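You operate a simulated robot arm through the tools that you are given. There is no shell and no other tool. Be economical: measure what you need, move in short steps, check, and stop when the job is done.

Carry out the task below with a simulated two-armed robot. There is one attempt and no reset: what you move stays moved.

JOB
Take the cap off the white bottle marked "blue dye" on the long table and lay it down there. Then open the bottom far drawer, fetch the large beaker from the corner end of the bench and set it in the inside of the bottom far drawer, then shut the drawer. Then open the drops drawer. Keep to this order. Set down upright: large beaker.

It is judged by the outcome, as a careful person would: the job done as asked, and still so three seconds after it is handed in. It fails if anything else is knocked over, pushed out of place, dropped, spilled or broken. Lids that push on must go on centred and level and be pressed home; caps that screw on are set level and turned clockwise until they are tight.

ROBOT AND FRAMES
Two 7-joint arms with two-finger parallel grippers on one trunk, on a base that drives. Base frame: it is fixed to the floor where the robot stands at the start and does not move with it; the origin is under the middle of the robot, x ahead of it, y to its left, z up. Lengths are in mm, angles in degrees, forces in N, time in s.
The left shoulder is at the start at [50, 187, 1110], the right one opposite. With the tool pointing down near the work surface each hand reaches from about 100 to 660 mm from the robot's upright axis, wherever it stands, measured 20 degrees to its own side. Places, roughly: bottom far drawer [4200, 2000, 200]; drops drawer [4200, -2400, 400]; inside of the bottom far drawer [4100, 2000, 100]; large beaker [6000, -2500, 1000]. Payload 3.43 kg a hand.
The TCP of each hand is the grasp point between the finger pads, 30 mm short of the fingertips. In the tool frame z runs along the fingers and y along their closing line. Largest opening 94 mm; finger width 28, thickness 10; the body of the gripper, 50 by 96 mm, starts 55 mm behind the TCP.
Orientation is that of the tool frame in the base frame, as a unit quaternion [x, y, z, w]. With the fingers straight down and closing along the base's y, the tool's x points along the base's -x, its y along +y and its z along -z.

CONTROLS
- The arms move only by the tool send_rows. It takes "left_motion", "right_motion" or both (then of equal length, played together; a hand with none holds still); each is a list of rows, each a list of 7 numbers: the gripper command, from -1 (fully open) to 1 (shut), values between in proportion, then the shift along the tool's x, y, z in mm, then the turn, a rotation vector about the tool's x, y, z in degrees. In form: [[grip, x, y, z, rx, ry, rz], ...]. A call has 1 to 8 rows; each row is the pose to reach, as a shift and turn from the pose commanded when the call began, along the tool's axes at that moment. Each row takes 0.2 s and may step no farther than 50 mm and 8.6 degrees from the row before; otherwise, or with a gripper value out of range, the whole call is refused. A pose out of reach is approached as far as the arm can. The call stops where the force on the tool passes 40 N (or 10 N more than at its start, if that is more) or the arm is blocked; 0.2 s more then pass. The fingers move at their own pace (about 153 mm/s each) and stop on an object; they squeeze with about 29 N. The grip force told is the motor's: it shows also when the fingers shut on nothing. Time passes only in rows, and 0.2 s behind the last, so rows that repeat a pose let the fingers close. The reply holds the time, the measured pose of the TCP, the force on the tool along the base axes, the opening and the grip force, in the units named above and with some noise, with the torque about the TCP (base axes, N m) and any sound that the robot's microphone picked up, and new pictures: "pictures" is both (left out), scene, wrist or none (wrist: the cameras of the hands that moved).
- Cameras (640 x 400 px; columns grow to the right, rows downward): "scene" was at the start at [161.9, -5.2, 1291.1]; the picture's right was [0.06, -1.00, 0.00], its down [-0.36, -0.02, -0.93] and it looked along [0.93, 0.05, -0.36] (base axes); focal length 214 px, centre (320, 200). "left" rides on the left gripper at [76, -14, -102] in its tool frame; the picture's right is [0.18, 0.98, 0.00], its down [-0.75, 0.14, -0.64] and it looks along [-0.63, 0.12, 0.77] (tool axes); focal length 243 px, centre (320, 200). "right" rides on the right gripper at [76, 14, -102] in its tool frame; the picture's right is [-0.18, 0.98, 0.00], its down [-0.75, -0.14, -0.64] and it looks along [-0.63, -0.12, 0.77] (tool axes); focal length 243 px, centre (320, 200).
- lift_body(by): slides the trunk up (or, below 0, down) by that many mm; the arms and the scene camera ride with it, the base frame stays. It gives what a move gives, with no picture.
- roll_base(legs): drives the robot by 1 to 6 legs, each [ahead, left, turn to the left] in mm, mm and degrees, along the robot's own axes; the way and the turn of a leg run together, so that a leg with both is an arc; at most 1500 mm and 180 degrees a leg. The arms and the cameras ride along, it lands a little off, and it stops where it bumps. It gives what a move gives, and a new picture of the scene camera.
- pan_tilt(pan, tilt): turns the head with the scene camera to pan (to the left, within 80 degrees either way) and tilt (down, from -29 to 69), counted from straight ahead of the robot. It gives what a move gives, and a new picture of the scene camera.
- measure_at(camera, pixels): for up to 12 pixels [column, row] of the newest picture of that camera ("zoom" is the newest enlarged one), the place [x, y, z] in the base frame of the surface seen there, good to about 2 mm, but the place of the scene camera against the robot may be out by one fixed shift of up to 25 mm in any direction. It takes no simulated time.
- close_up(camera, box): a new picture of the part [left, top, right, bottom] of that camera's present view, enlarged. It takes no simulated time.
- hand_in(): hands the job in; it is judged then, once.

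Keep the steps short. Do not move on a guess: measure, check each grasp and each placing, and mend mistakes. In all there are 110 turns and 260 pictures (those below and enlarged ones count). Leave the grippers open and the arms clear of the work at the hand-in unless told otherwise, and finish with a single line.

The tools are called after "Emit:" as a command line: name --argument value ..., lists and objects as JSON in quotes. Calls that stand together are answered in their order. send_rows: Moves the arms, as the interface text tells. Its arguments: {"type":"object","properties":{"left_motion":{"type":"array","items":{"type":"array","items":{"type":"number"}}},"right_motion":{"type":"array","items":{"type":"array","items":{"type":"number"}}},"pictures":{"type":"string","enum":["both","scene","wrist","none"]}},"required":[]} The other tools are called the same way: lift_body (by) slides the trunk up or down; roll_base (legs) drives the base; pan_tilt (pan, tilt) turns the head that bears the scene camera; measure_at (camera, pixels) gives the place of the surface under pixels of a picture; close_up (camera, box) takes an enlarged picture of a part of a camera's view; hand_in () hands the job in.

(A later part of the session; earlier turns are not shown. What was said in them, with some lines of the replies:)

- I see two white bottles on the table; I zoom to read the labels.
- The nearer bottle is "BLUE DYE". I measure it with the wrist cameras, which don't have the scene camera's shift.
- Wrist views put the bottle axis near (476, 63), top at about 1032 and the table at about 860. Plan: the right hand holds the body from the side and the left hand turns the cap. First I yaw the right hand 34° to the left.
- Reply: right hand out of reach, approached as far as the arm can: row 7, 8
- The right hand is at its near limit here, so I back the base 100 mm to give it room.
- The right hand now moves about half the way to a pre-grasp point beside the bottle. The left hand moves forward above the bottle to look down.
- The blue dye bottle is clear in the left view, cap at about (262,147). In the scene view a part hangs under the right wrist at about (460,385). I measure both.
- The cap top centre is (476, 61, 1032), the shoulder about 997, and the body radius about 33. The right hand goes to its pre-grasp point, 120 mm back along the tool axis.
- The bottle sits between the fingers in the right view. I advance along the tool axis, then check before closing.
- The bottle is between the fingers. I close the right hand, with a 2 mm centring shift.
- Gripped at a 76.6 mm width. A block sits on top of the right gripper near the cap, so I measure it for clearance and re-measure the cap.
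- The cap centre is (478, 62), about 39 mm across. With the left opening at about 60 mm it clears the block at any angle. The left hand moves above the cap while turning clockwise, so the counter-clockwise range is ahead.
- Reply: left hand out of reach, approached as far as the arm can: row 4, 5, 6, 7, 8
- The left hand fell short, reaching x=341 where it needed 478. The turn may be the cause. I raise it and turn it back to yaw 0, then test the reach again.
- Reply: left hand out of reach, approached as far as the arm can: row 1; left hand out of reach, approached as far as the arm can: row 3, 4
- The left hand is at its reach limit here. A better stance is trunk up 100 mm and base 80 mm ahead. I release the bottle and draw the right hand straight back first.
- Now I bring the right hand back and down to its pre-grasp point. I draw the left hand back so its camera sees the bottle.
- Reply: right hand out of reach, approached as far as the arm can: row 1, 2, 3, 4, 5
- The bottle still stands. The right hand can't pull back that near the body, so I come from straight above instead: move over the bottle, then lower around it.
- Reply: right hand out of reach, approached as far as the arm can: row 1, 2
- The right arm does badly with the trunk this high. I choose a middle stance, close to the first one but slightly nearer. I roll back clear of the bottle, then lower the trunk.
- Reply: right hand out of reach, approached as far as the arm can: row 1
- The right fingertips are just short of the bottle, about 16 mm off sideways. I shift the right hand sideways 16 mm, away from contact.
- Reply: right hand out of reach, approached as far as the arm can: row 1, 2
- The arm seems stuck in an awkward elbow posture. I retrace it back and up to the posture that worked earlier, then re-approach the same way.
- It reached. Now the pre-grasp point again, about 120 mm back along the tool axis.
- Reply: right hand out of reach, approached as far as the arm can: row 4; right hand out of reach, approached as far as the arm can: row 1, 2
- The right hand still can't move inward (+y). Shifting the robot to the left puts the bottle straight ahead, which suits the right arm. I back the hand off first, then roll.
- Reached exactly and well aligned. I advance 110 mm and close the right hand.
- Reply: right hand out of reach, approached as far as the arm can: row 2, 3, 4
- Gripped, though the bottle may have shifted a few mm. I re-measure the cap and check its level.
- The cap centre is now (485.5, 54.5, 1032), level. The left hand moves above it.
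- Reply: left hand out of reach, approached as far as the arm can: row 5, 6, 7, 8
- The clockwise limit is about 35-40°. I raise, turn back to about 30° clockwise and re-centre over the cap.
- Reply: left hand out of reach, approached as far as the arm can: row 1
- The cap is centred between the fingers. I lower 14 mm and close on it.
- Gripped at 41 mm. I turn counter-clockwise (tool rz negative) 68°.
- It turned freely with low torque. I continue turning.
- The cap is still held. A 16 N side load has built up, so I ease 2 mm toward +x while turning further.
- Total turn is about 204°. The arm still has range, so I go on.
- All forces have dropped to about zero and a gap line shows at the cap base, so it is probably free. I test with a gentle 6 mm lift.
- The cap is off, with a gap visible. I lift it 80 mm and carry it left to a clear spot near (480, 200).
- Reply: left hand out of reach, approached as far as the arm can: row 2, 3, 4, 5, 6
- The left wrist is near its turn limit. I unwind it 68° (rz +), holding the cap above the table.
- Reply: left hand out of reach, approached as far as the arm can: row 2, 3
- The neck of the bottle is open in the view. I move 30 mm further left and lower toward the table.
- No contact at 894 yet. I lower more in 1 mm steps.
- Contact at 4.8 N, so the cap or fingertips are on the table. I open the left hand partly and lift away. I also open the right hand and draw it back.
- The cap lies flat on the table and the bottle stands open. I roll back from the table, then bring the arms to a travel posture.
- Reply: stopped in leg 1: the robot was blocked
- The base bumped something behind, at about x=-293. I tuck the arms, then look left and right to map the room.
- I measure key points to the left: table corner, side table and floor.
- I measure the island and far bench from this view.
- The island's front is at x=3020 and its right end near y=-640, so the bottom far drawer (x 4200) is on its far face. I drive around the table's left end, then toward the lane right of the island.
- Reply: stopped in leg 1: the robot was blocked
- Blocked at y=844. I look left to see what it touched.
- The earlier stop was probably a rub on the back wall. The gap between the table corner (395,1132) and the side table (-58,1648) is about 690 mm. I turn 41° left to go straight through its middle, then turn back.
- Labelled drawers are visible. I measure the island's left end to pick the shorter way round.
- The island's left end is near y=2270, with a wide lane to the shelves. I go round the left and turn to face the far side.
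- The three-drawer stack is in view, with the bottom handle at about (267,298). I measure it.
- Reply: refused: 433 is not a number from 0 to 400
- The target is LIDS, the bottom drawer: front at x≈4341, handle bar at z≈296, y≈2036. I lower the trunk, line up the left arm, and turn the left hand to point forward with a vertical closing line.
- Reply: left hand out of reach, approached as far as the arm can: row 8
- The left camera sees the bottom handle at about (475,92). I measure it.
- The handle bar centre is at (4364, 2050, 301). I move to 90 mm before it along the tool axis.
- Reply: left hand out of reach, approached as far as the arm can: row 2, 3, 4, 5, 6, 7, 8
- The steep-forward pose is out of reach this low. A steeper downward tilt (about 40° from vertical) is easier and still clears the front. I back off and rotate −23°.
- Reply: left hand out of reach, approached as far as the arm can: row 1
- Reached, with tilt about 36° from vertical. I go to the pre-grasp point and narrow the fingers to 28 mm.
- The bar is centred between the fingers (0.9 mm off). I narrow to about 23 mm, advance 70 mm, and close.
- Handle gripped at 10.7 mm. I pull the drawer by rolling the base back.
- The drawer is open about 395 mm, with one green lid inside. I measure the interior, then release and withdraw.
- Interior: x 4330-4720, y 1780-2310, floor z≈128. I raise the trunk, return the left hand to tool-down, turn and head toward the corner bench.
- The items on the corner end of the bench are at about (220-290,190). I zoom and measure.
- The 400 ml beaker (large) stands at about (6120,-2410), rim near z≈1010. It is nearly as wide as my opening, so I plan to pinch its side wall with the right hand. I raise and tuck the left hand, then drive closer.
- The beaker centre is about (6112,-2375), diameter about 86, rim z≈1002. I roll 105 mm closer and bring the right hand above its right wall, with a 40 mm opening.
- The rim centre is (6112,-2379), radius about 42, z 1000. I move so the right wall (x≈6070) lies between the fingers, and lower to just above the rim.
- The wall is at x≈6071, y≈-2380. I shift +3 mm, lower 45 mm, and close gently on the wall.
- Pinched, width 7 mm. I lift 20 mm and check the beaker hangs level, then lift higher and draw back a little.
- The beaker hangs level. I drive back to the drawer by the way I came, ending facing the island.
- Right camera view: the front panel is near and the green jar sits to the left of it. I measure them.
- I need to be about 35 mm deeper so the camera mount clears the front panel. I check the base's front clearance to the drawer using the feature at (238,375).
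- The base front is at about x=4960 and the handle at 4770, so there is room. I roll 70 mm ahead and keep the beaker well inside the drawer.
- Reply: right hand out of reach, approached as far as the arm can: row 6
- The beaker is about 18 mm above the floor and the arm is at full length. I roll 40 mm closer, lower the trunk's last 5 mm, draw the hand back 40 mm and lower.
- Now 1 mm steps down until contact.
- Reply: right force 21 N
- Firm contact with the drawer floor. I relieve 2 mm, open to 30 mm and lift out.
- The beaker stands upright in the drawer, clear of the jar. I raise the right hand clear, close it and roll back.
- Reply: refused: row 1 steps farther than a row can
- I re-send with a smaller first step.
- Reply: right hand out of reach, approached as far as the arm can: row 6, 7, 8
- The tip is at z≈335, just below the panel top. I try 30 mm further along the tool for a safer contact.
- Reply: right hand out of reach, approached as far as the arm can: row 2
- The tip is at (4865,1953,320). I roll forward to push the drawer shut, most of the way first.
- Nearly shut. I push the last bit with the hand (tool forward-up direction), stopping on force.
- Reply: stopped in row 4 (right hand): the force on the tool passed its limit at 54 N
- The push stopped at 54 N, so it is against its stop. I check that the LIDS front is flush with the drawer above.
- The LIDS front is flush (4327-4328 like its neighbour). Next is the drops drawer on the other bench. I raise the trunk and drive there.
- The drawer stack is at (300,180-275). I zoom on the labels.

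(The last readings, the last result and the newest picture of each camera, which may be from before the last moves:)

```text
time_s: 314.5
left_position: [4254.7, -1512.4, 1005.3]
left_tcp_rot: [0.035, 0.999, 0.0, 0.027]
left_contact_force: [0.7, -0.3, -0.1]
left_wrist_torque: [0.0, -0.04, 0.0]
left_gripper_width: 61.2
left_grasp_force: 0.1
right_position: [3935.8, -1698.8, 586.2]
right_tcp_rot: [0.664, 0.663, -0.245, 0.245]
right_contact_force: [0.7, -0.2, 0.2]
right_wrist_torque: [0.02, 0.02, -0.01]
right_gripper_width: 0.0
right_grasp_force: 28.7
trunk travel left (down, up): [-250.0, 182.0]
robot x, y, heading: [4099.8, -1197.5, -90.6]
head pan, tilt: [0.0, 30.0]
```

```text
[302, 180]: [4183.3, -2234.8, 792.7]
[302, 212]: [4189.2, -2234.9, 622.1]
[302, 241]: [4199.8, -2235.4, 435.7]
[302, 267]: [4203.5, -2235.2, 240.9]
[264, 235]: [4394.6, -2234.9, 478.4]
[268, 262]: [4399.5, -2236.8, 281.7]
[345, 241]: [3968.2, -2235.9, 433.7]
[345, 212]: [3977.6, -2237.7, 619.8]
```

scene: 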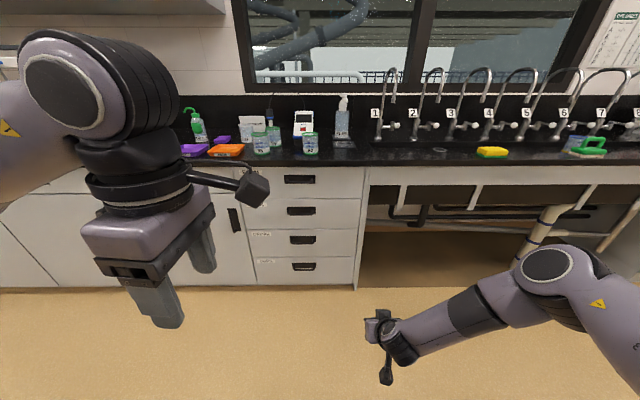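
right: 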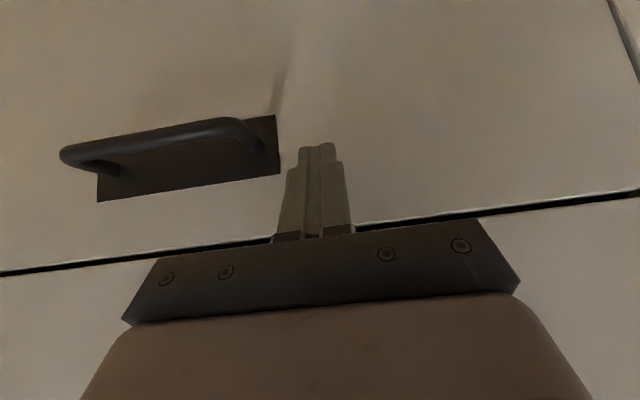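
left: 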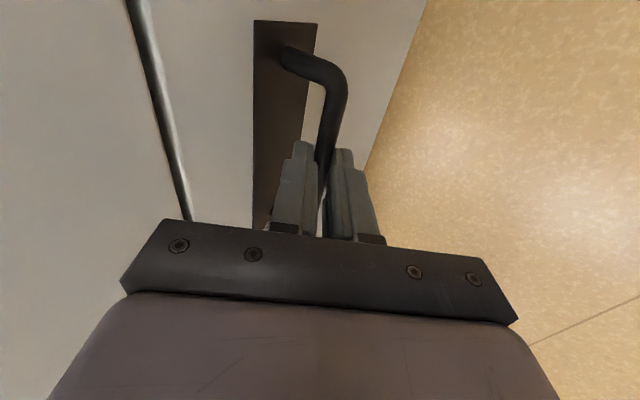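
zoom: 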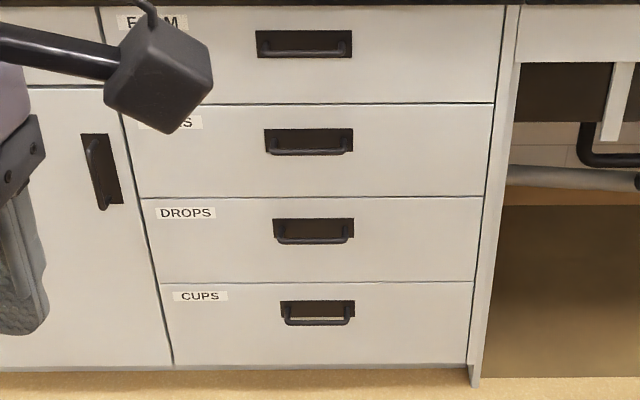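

"DROPS" is the third drawer, handle near (4190,-2200,440). I roll closer, lower the trunk, and bring the left hand to the tilted handle-grip pose.

Emit:
measure_at --camera "zoom" --pixels '[[313, 241], [285, 240], [345, 240], [313, 228]]'

Emit:
send_rows --right_motion '[[1, 0, 0, -45, 0, 0, 0], [1, 0, 0, -90, 0, 0, 0], [1, 0, 0, -130, 0, 0, 0]]' --pictures "none"

Emit:
roll_base --legs '[[380, -80, 0.5]]'

Emit:
lift_body --by -100

Emit:
send_rows --left_motion '[[-0.3, 0, -20, 42, 4.3, 0, 0], [-0.3, 0, -40, 84, 8.6, 0, 0], [-0.3, 0, -60, 126, 12.9, 0, 0], [-0.3, 0, -80, 168, 17.2, 0, 0], [-0.3, 0, -100, 210, 21.5, 0, 0], [-0.3, 0, -120, 250, 25.8, 0, 0], [-0.3, 0, -140, 290, 30.1, 0, 0], [-0.3, 0, -160, 325, 34, 0, 0]]'

```text
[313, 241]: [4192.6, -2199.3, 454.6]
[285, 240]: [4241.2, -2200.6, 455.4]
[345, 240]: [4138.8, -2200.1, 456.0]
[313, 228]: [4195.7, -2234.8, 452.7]
```

```text
time_s: 315.3
left_position: [4254.4, -1512.4, 1004.6]
left_tcp_rot: [0.034, 0.999, 0.001, 0.026]
left_contact_force: [0.4, -0.9, -0.2]
left_wrist_torque: [-0.01, 0.02, -0.01]
left_gripper_width: 61.1
left_grasp_force: 0.0
right_position: [3935.5, -1612.6, 686.7]
right_tcp_rot: [0.665, 0.663, -0.244, 0.244]
right_contact_force: [0.4, 1.0, 0.0]
right_wrist_torque: [0.01, -0.02, 0.03]
right_gripper_width: 0.0
right_grasp_force: 29.0
trunk travel left (down, up): [-250.0, 182.0]
robot x, y, heading: [4105.6, -1194.5, -90.5]
head pan, tilt: [0.0, 30.0]
```

```text
time_s: 317.8
left_position: [4177.4, -1901.2, 1004.5]
left_tcp_rot: [0.027, 0.999, 0.001, 0.027]
left_contact_force: [-0.2, -0.7, -0.1]
left_wrist_torque: [-0.02, -0.03, -0.01]
left_gripper_width: 61.3
left_grasp_force: 0.2
right_position: [3860.2, -2006.8, 686.4]
right_tcp_rot: [0.66, 0.667, -0.241, 0.246]
right_contact_force: [-0.4, 0.1, 0.6]
right_wrist_torque: [0.02, -0.04, 0.0]
right_gripper_width: 0.0
right_grasp_force: 29.5
trunk travel left (down, up): [-250.0, 182.0]
robot x, y, heading: [4024.3, -1586.1, -89.9]
head pan, tilt: [0.0, 30.0]
```

scene: 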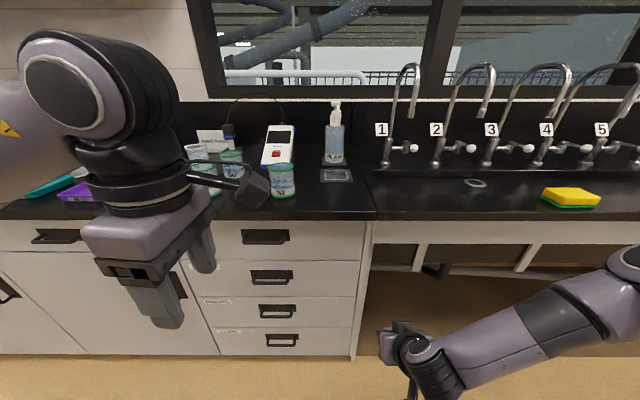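

```text
time_s: 319.1
left_position: [4179.1, -1901.8, 904.5]
left_tcp_rot: [0.027, 0.999, 0.0, 0.026]
left_contact_force: [0.1, 0.9, -0.3]
left_wrist_torque: [0.04, 0.0, 0.0]
left_gripper_width: 61.1
left_grasp_force: 0.0
right_position: [3858.9, -2006.2, 587.4]
right_tcp_rot: [0.66, 0.667, -0.242, 0.246]
right_contact_force: [0.6, 0.2, -0.5]
right_wrist_torque: [0.01, 0.0, 0.0]
right_gripper_width: 0.0
right_grasp_force: 29.2
trunk travel left (down, up): [-150.0, 282.0]
robot x, y, heading: [4024.2, -1588.4, -89.9]
head pan, tilt: [0.0, 30.0]
```

```text
time_s: 320.9
left_position: [4187.6, -2063.3, 579.9]
left_tcp_rot: [0.034, 0.956, -0.292, 0.017]
left_contact_force: [-0.2, 0.1, 0.2]
left_wrist_torque: [-0.01, 0.01, -0.02]
left_gripper_width: 61.0
left_grasp_force: 0.1
right_position: [3860.9, -2007.6, 586.0]
right_tcp_rot: [0.66, 0.667, -0.242, 0.245]
right_contact_force: [1.3, 0.4, -0.8]
right_wrist_torque: [-0.01, 0.01, -0.02]
right_gripper_width: 0.0
right_grasp_force: 28.6
trunk travel left (down, up): [-150.0, 282.0]
robot x, y, heading: [4024.8, -1583.0, -89.6]
head pan, tilt: [0.0, 30.0]
```

scene: 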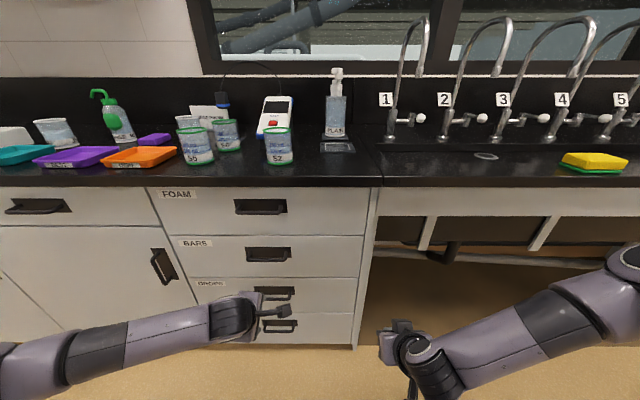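
left: 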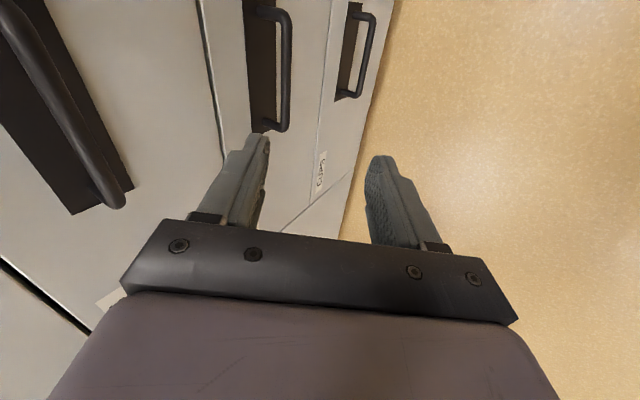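

Emit:
measure_at --camera "left" --pixels '[[286, 70], [288, 40], [285, 105], [283, 120], [255, 80], [366, 60], [320, 170]]'

```text
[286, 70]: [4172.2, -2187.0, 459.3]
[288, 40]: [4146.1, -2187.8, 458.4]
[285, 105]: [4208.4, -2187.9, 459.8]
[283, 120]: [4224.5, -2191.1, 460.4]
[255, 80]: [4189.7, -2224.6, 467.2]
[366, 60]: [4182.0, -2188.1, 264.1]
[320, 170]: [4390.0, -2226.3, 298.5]
```

The DROPS bar centre is (4180,-2191,456). I move to 88 mm before it and narrow the fingers.

Emit:
send_rows --left_motion '[[0.1, 2, -18, 42, 0, 0, 0], [0.4, 5, -36.9, 84, 0, 0, 0], [0.4, 5, -36.9, 86, 0, 0, 0]]' --pictures "wrist"

Emit:
close_up --camera "left" --box '[220, 40, 420, 220]'

```text
time_s: 321.7
left_position: [4179.8, -2140.1, 529.2]
left_tcp_rot: [0.033, 0.956, -0.292, 0.016]
left_contact_force: [-0.2, -1.4, -0.8]
left_wrist_torque: [0.01, 0.02, -0.01]
left_gripper_width: 28.2
left_grasp_force: 0.1
right_position: [3861.0, -2007.2, 586.6]
right_tcp_rot: [0.66, 0.667, -0.242, 0.246]
right_contact_force: [-0.4, -0.5, -0.3]
right_wrist_torque: [0.07, 0.01, 0.03]
right_gripper_width: 0.2
right_grasp_force: 28.9
trunk travel left (down, up): [-150.0, 282.0]
robot x, y, heading: [4023.5, -1587.3, -90.1]
head pan, tilt: [0.0, 30.0]
```

left: 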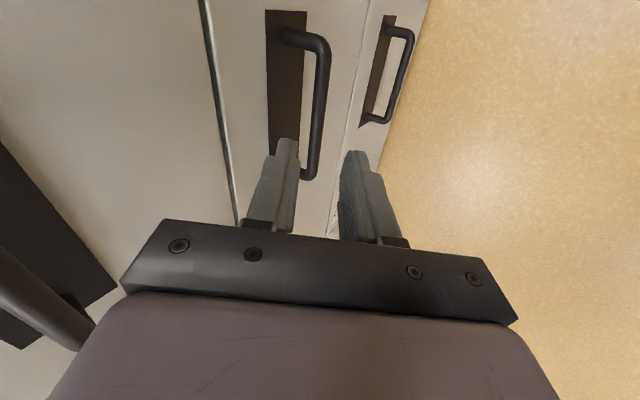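

```text
2.22 times, centred on (320, 130) of left
```

zoom: 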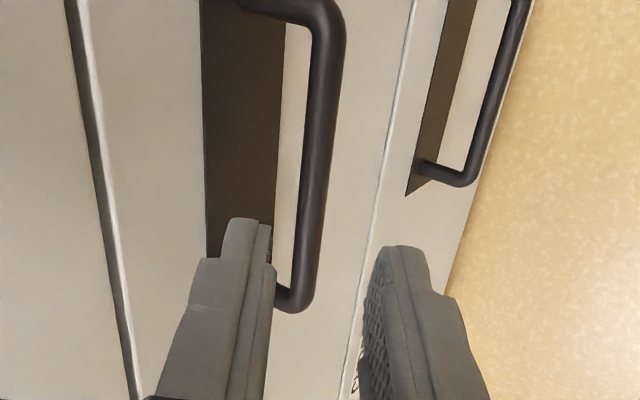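

Centred (1 mm off). I narrow, advance 70 mm and grip.

Emit:
send_rows --left_motion '[[0.52, 0, -0.5, 30, 0, 0, 0], [0.52, 0, -0.8, 55, 0, 0, 0], [0.52, 0, -1.1, 71, 0, 0, 0], [1, 0, -1.1, 71, 0, 0, 0], [1, 0, -1.1, 71, 0, 0, 0]]' --pictures "wrist"

```text
time_s: 322.9
left_position: [4182.8, -2181.6, 470.7]
left_tcp_rot: [0.031, 0.955, -0.294, 0.016]
left_contact_force: [-0.4, -1.2, 10.5]
left_wrist_torque: [-0.13, 0.54, 1.38]
left_gripper_width: 12.6
left_grasp_force: 44.8
right_position: [3860.1, -2007.0, 587.6]
right_tcp_rot: [0.66, 0.667, -0.243, 0.245]
right_contact_force: [-0.2, 0.5, -0.7]
right_wrist_torque: [0.0, -0.02, 0.05]
right_gripper_width: 0.0
right_grasp_force: 28.7
trunk travel left (down, up): [-150.0, 282.0]
robot x, y, heading: [4020.0, -1584.9, -90.0]
head pan, tilt: [0.0, 30.0]
```

left: 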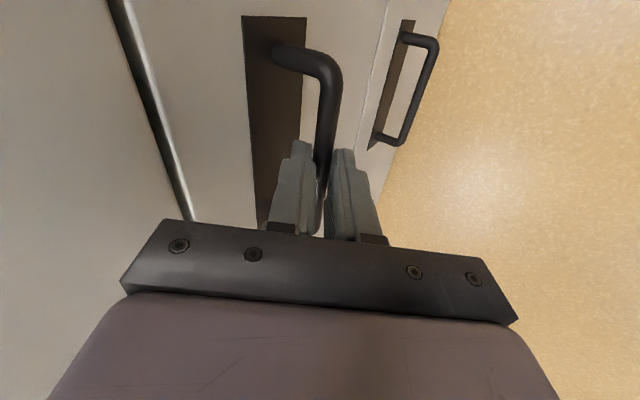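

Gripped. I roll back 390 mm to pull the DROPS drawer open.

Emit:
roll_base --legs '[[-390, 0, 0]]'

```text
time_s: 325.4
left_position: [4182.2, -1802.2, 472.6]
left_tcp_rot: [0.03, 0.955, -0.295, 0.016]
left_contact_force: [0.0, 0.9, 0.4]
left_wrist_torque: [0.03, 0.59, 1.36]
left_gripper_width: 12.6
left_grasp_force: 45.1
right_position: [3857.6, -1622.6, 586.5]
right_tcp_rot: [0.661, 0.666, -0.243, 0.246]
right_contact_force: [-0.1, -0.4, 0.5]
right_wrist_torque: [0.0, -0.03, 0.01]
right_gripper_width: 0.0
right_grasp_force: 28.9
trunk travel left (down, up): [-150.0, 282.0]
robot x, y, heading: [4026.7, -1203.5, -90.0]
head pan, tilt: [0.0, 30.0]
stopped in leg 1: the force on the tool passed its limit at 43 N (the readings are from after the stop); the commanded pose is now the measured one
```

scene: 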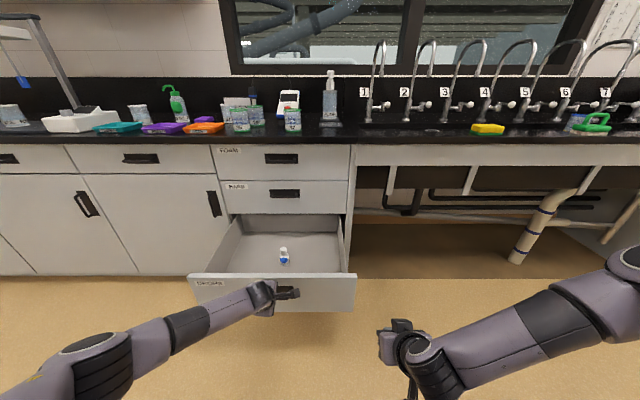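

The DROPS drawer is open to its stop. I release the handle, withdraw along the tool axis and open both grippers.

Emit:
send_rows --left_motion '[[0.5, 0, 0, 0, 0, 0, 0], [0.5, 0, 0, 0, 0, 0, 0], [0.5, 0, 0, -35, 0, 0, 0], [0.5, 0, 0, -70, 0, 0, 0], [0, 0, 0, -110, 0, 0, 0], [-1, 0, 0, -150, 0, 0, 0], [-1, 0, 10, -190, 0, 0, 0], [-1, 0, 10, -190, 0, 0, 0]]' --right_motion '[[-1, 0, 0, 0, 0, 0, 0], [-1, 0, 0, 0, 0, 0, 0], [-1, 0, 0, 0, 0, 0, 0], [-1, 0, 0, 0, 0, 0, 0], [-1, 0, 0, 0, 0, 0, 0], [-1, 0, 0, 0, 0, 0, 0], [-1, 0, 0, 0, 0, 0, 0], [-1, 0, 0, 0, 0, 0, 0]]' --pictures "scene"

```text
time_s: 327.2
left_position: [4180.7, -1684.9, 623.0]
left_tcp_rot: [0.033, 0.955, -0.295, 0.018]
left_contact_force: [-0.1, 0.6, -0.1]
left_wrist_torque: [-0.03, -0.01, 0.02]
left_gripper_width: 94.3
left_grasp_force: 0.0
right_position: [3858.3, -1621.6, 586.8]
right_tcp_rot: [0.662, 0.665, -0.244, 0.246]
right_contact_force: [0.1, 0.4, 1.0]
right_wrist_torque: [-0.03, 0.0, 0.0]
right_gripper_width: 93.8
right_grasp_force: 0.0
trunk travel left (down, up): [-150.0, 282.0]
robot x, y, heading: [4025.8, -1201.7, -90.2]
head pan, tilt: [0.0, 30.0]
```

scene: 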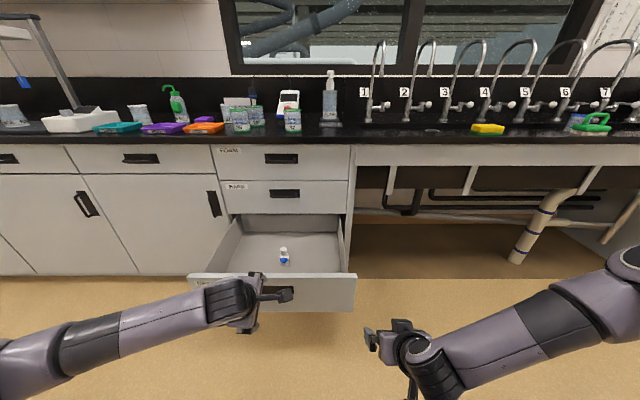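

The drawer stays open, the arms are clear and the grippers are open. I hand in.

Emit:
hand_in

```text
The job is handed in.
```

The blue dye cap is off and lying on the long table, the large beaker stands upright in the shut bottom far drawer (LIDS), and the DROPS drawer is open.
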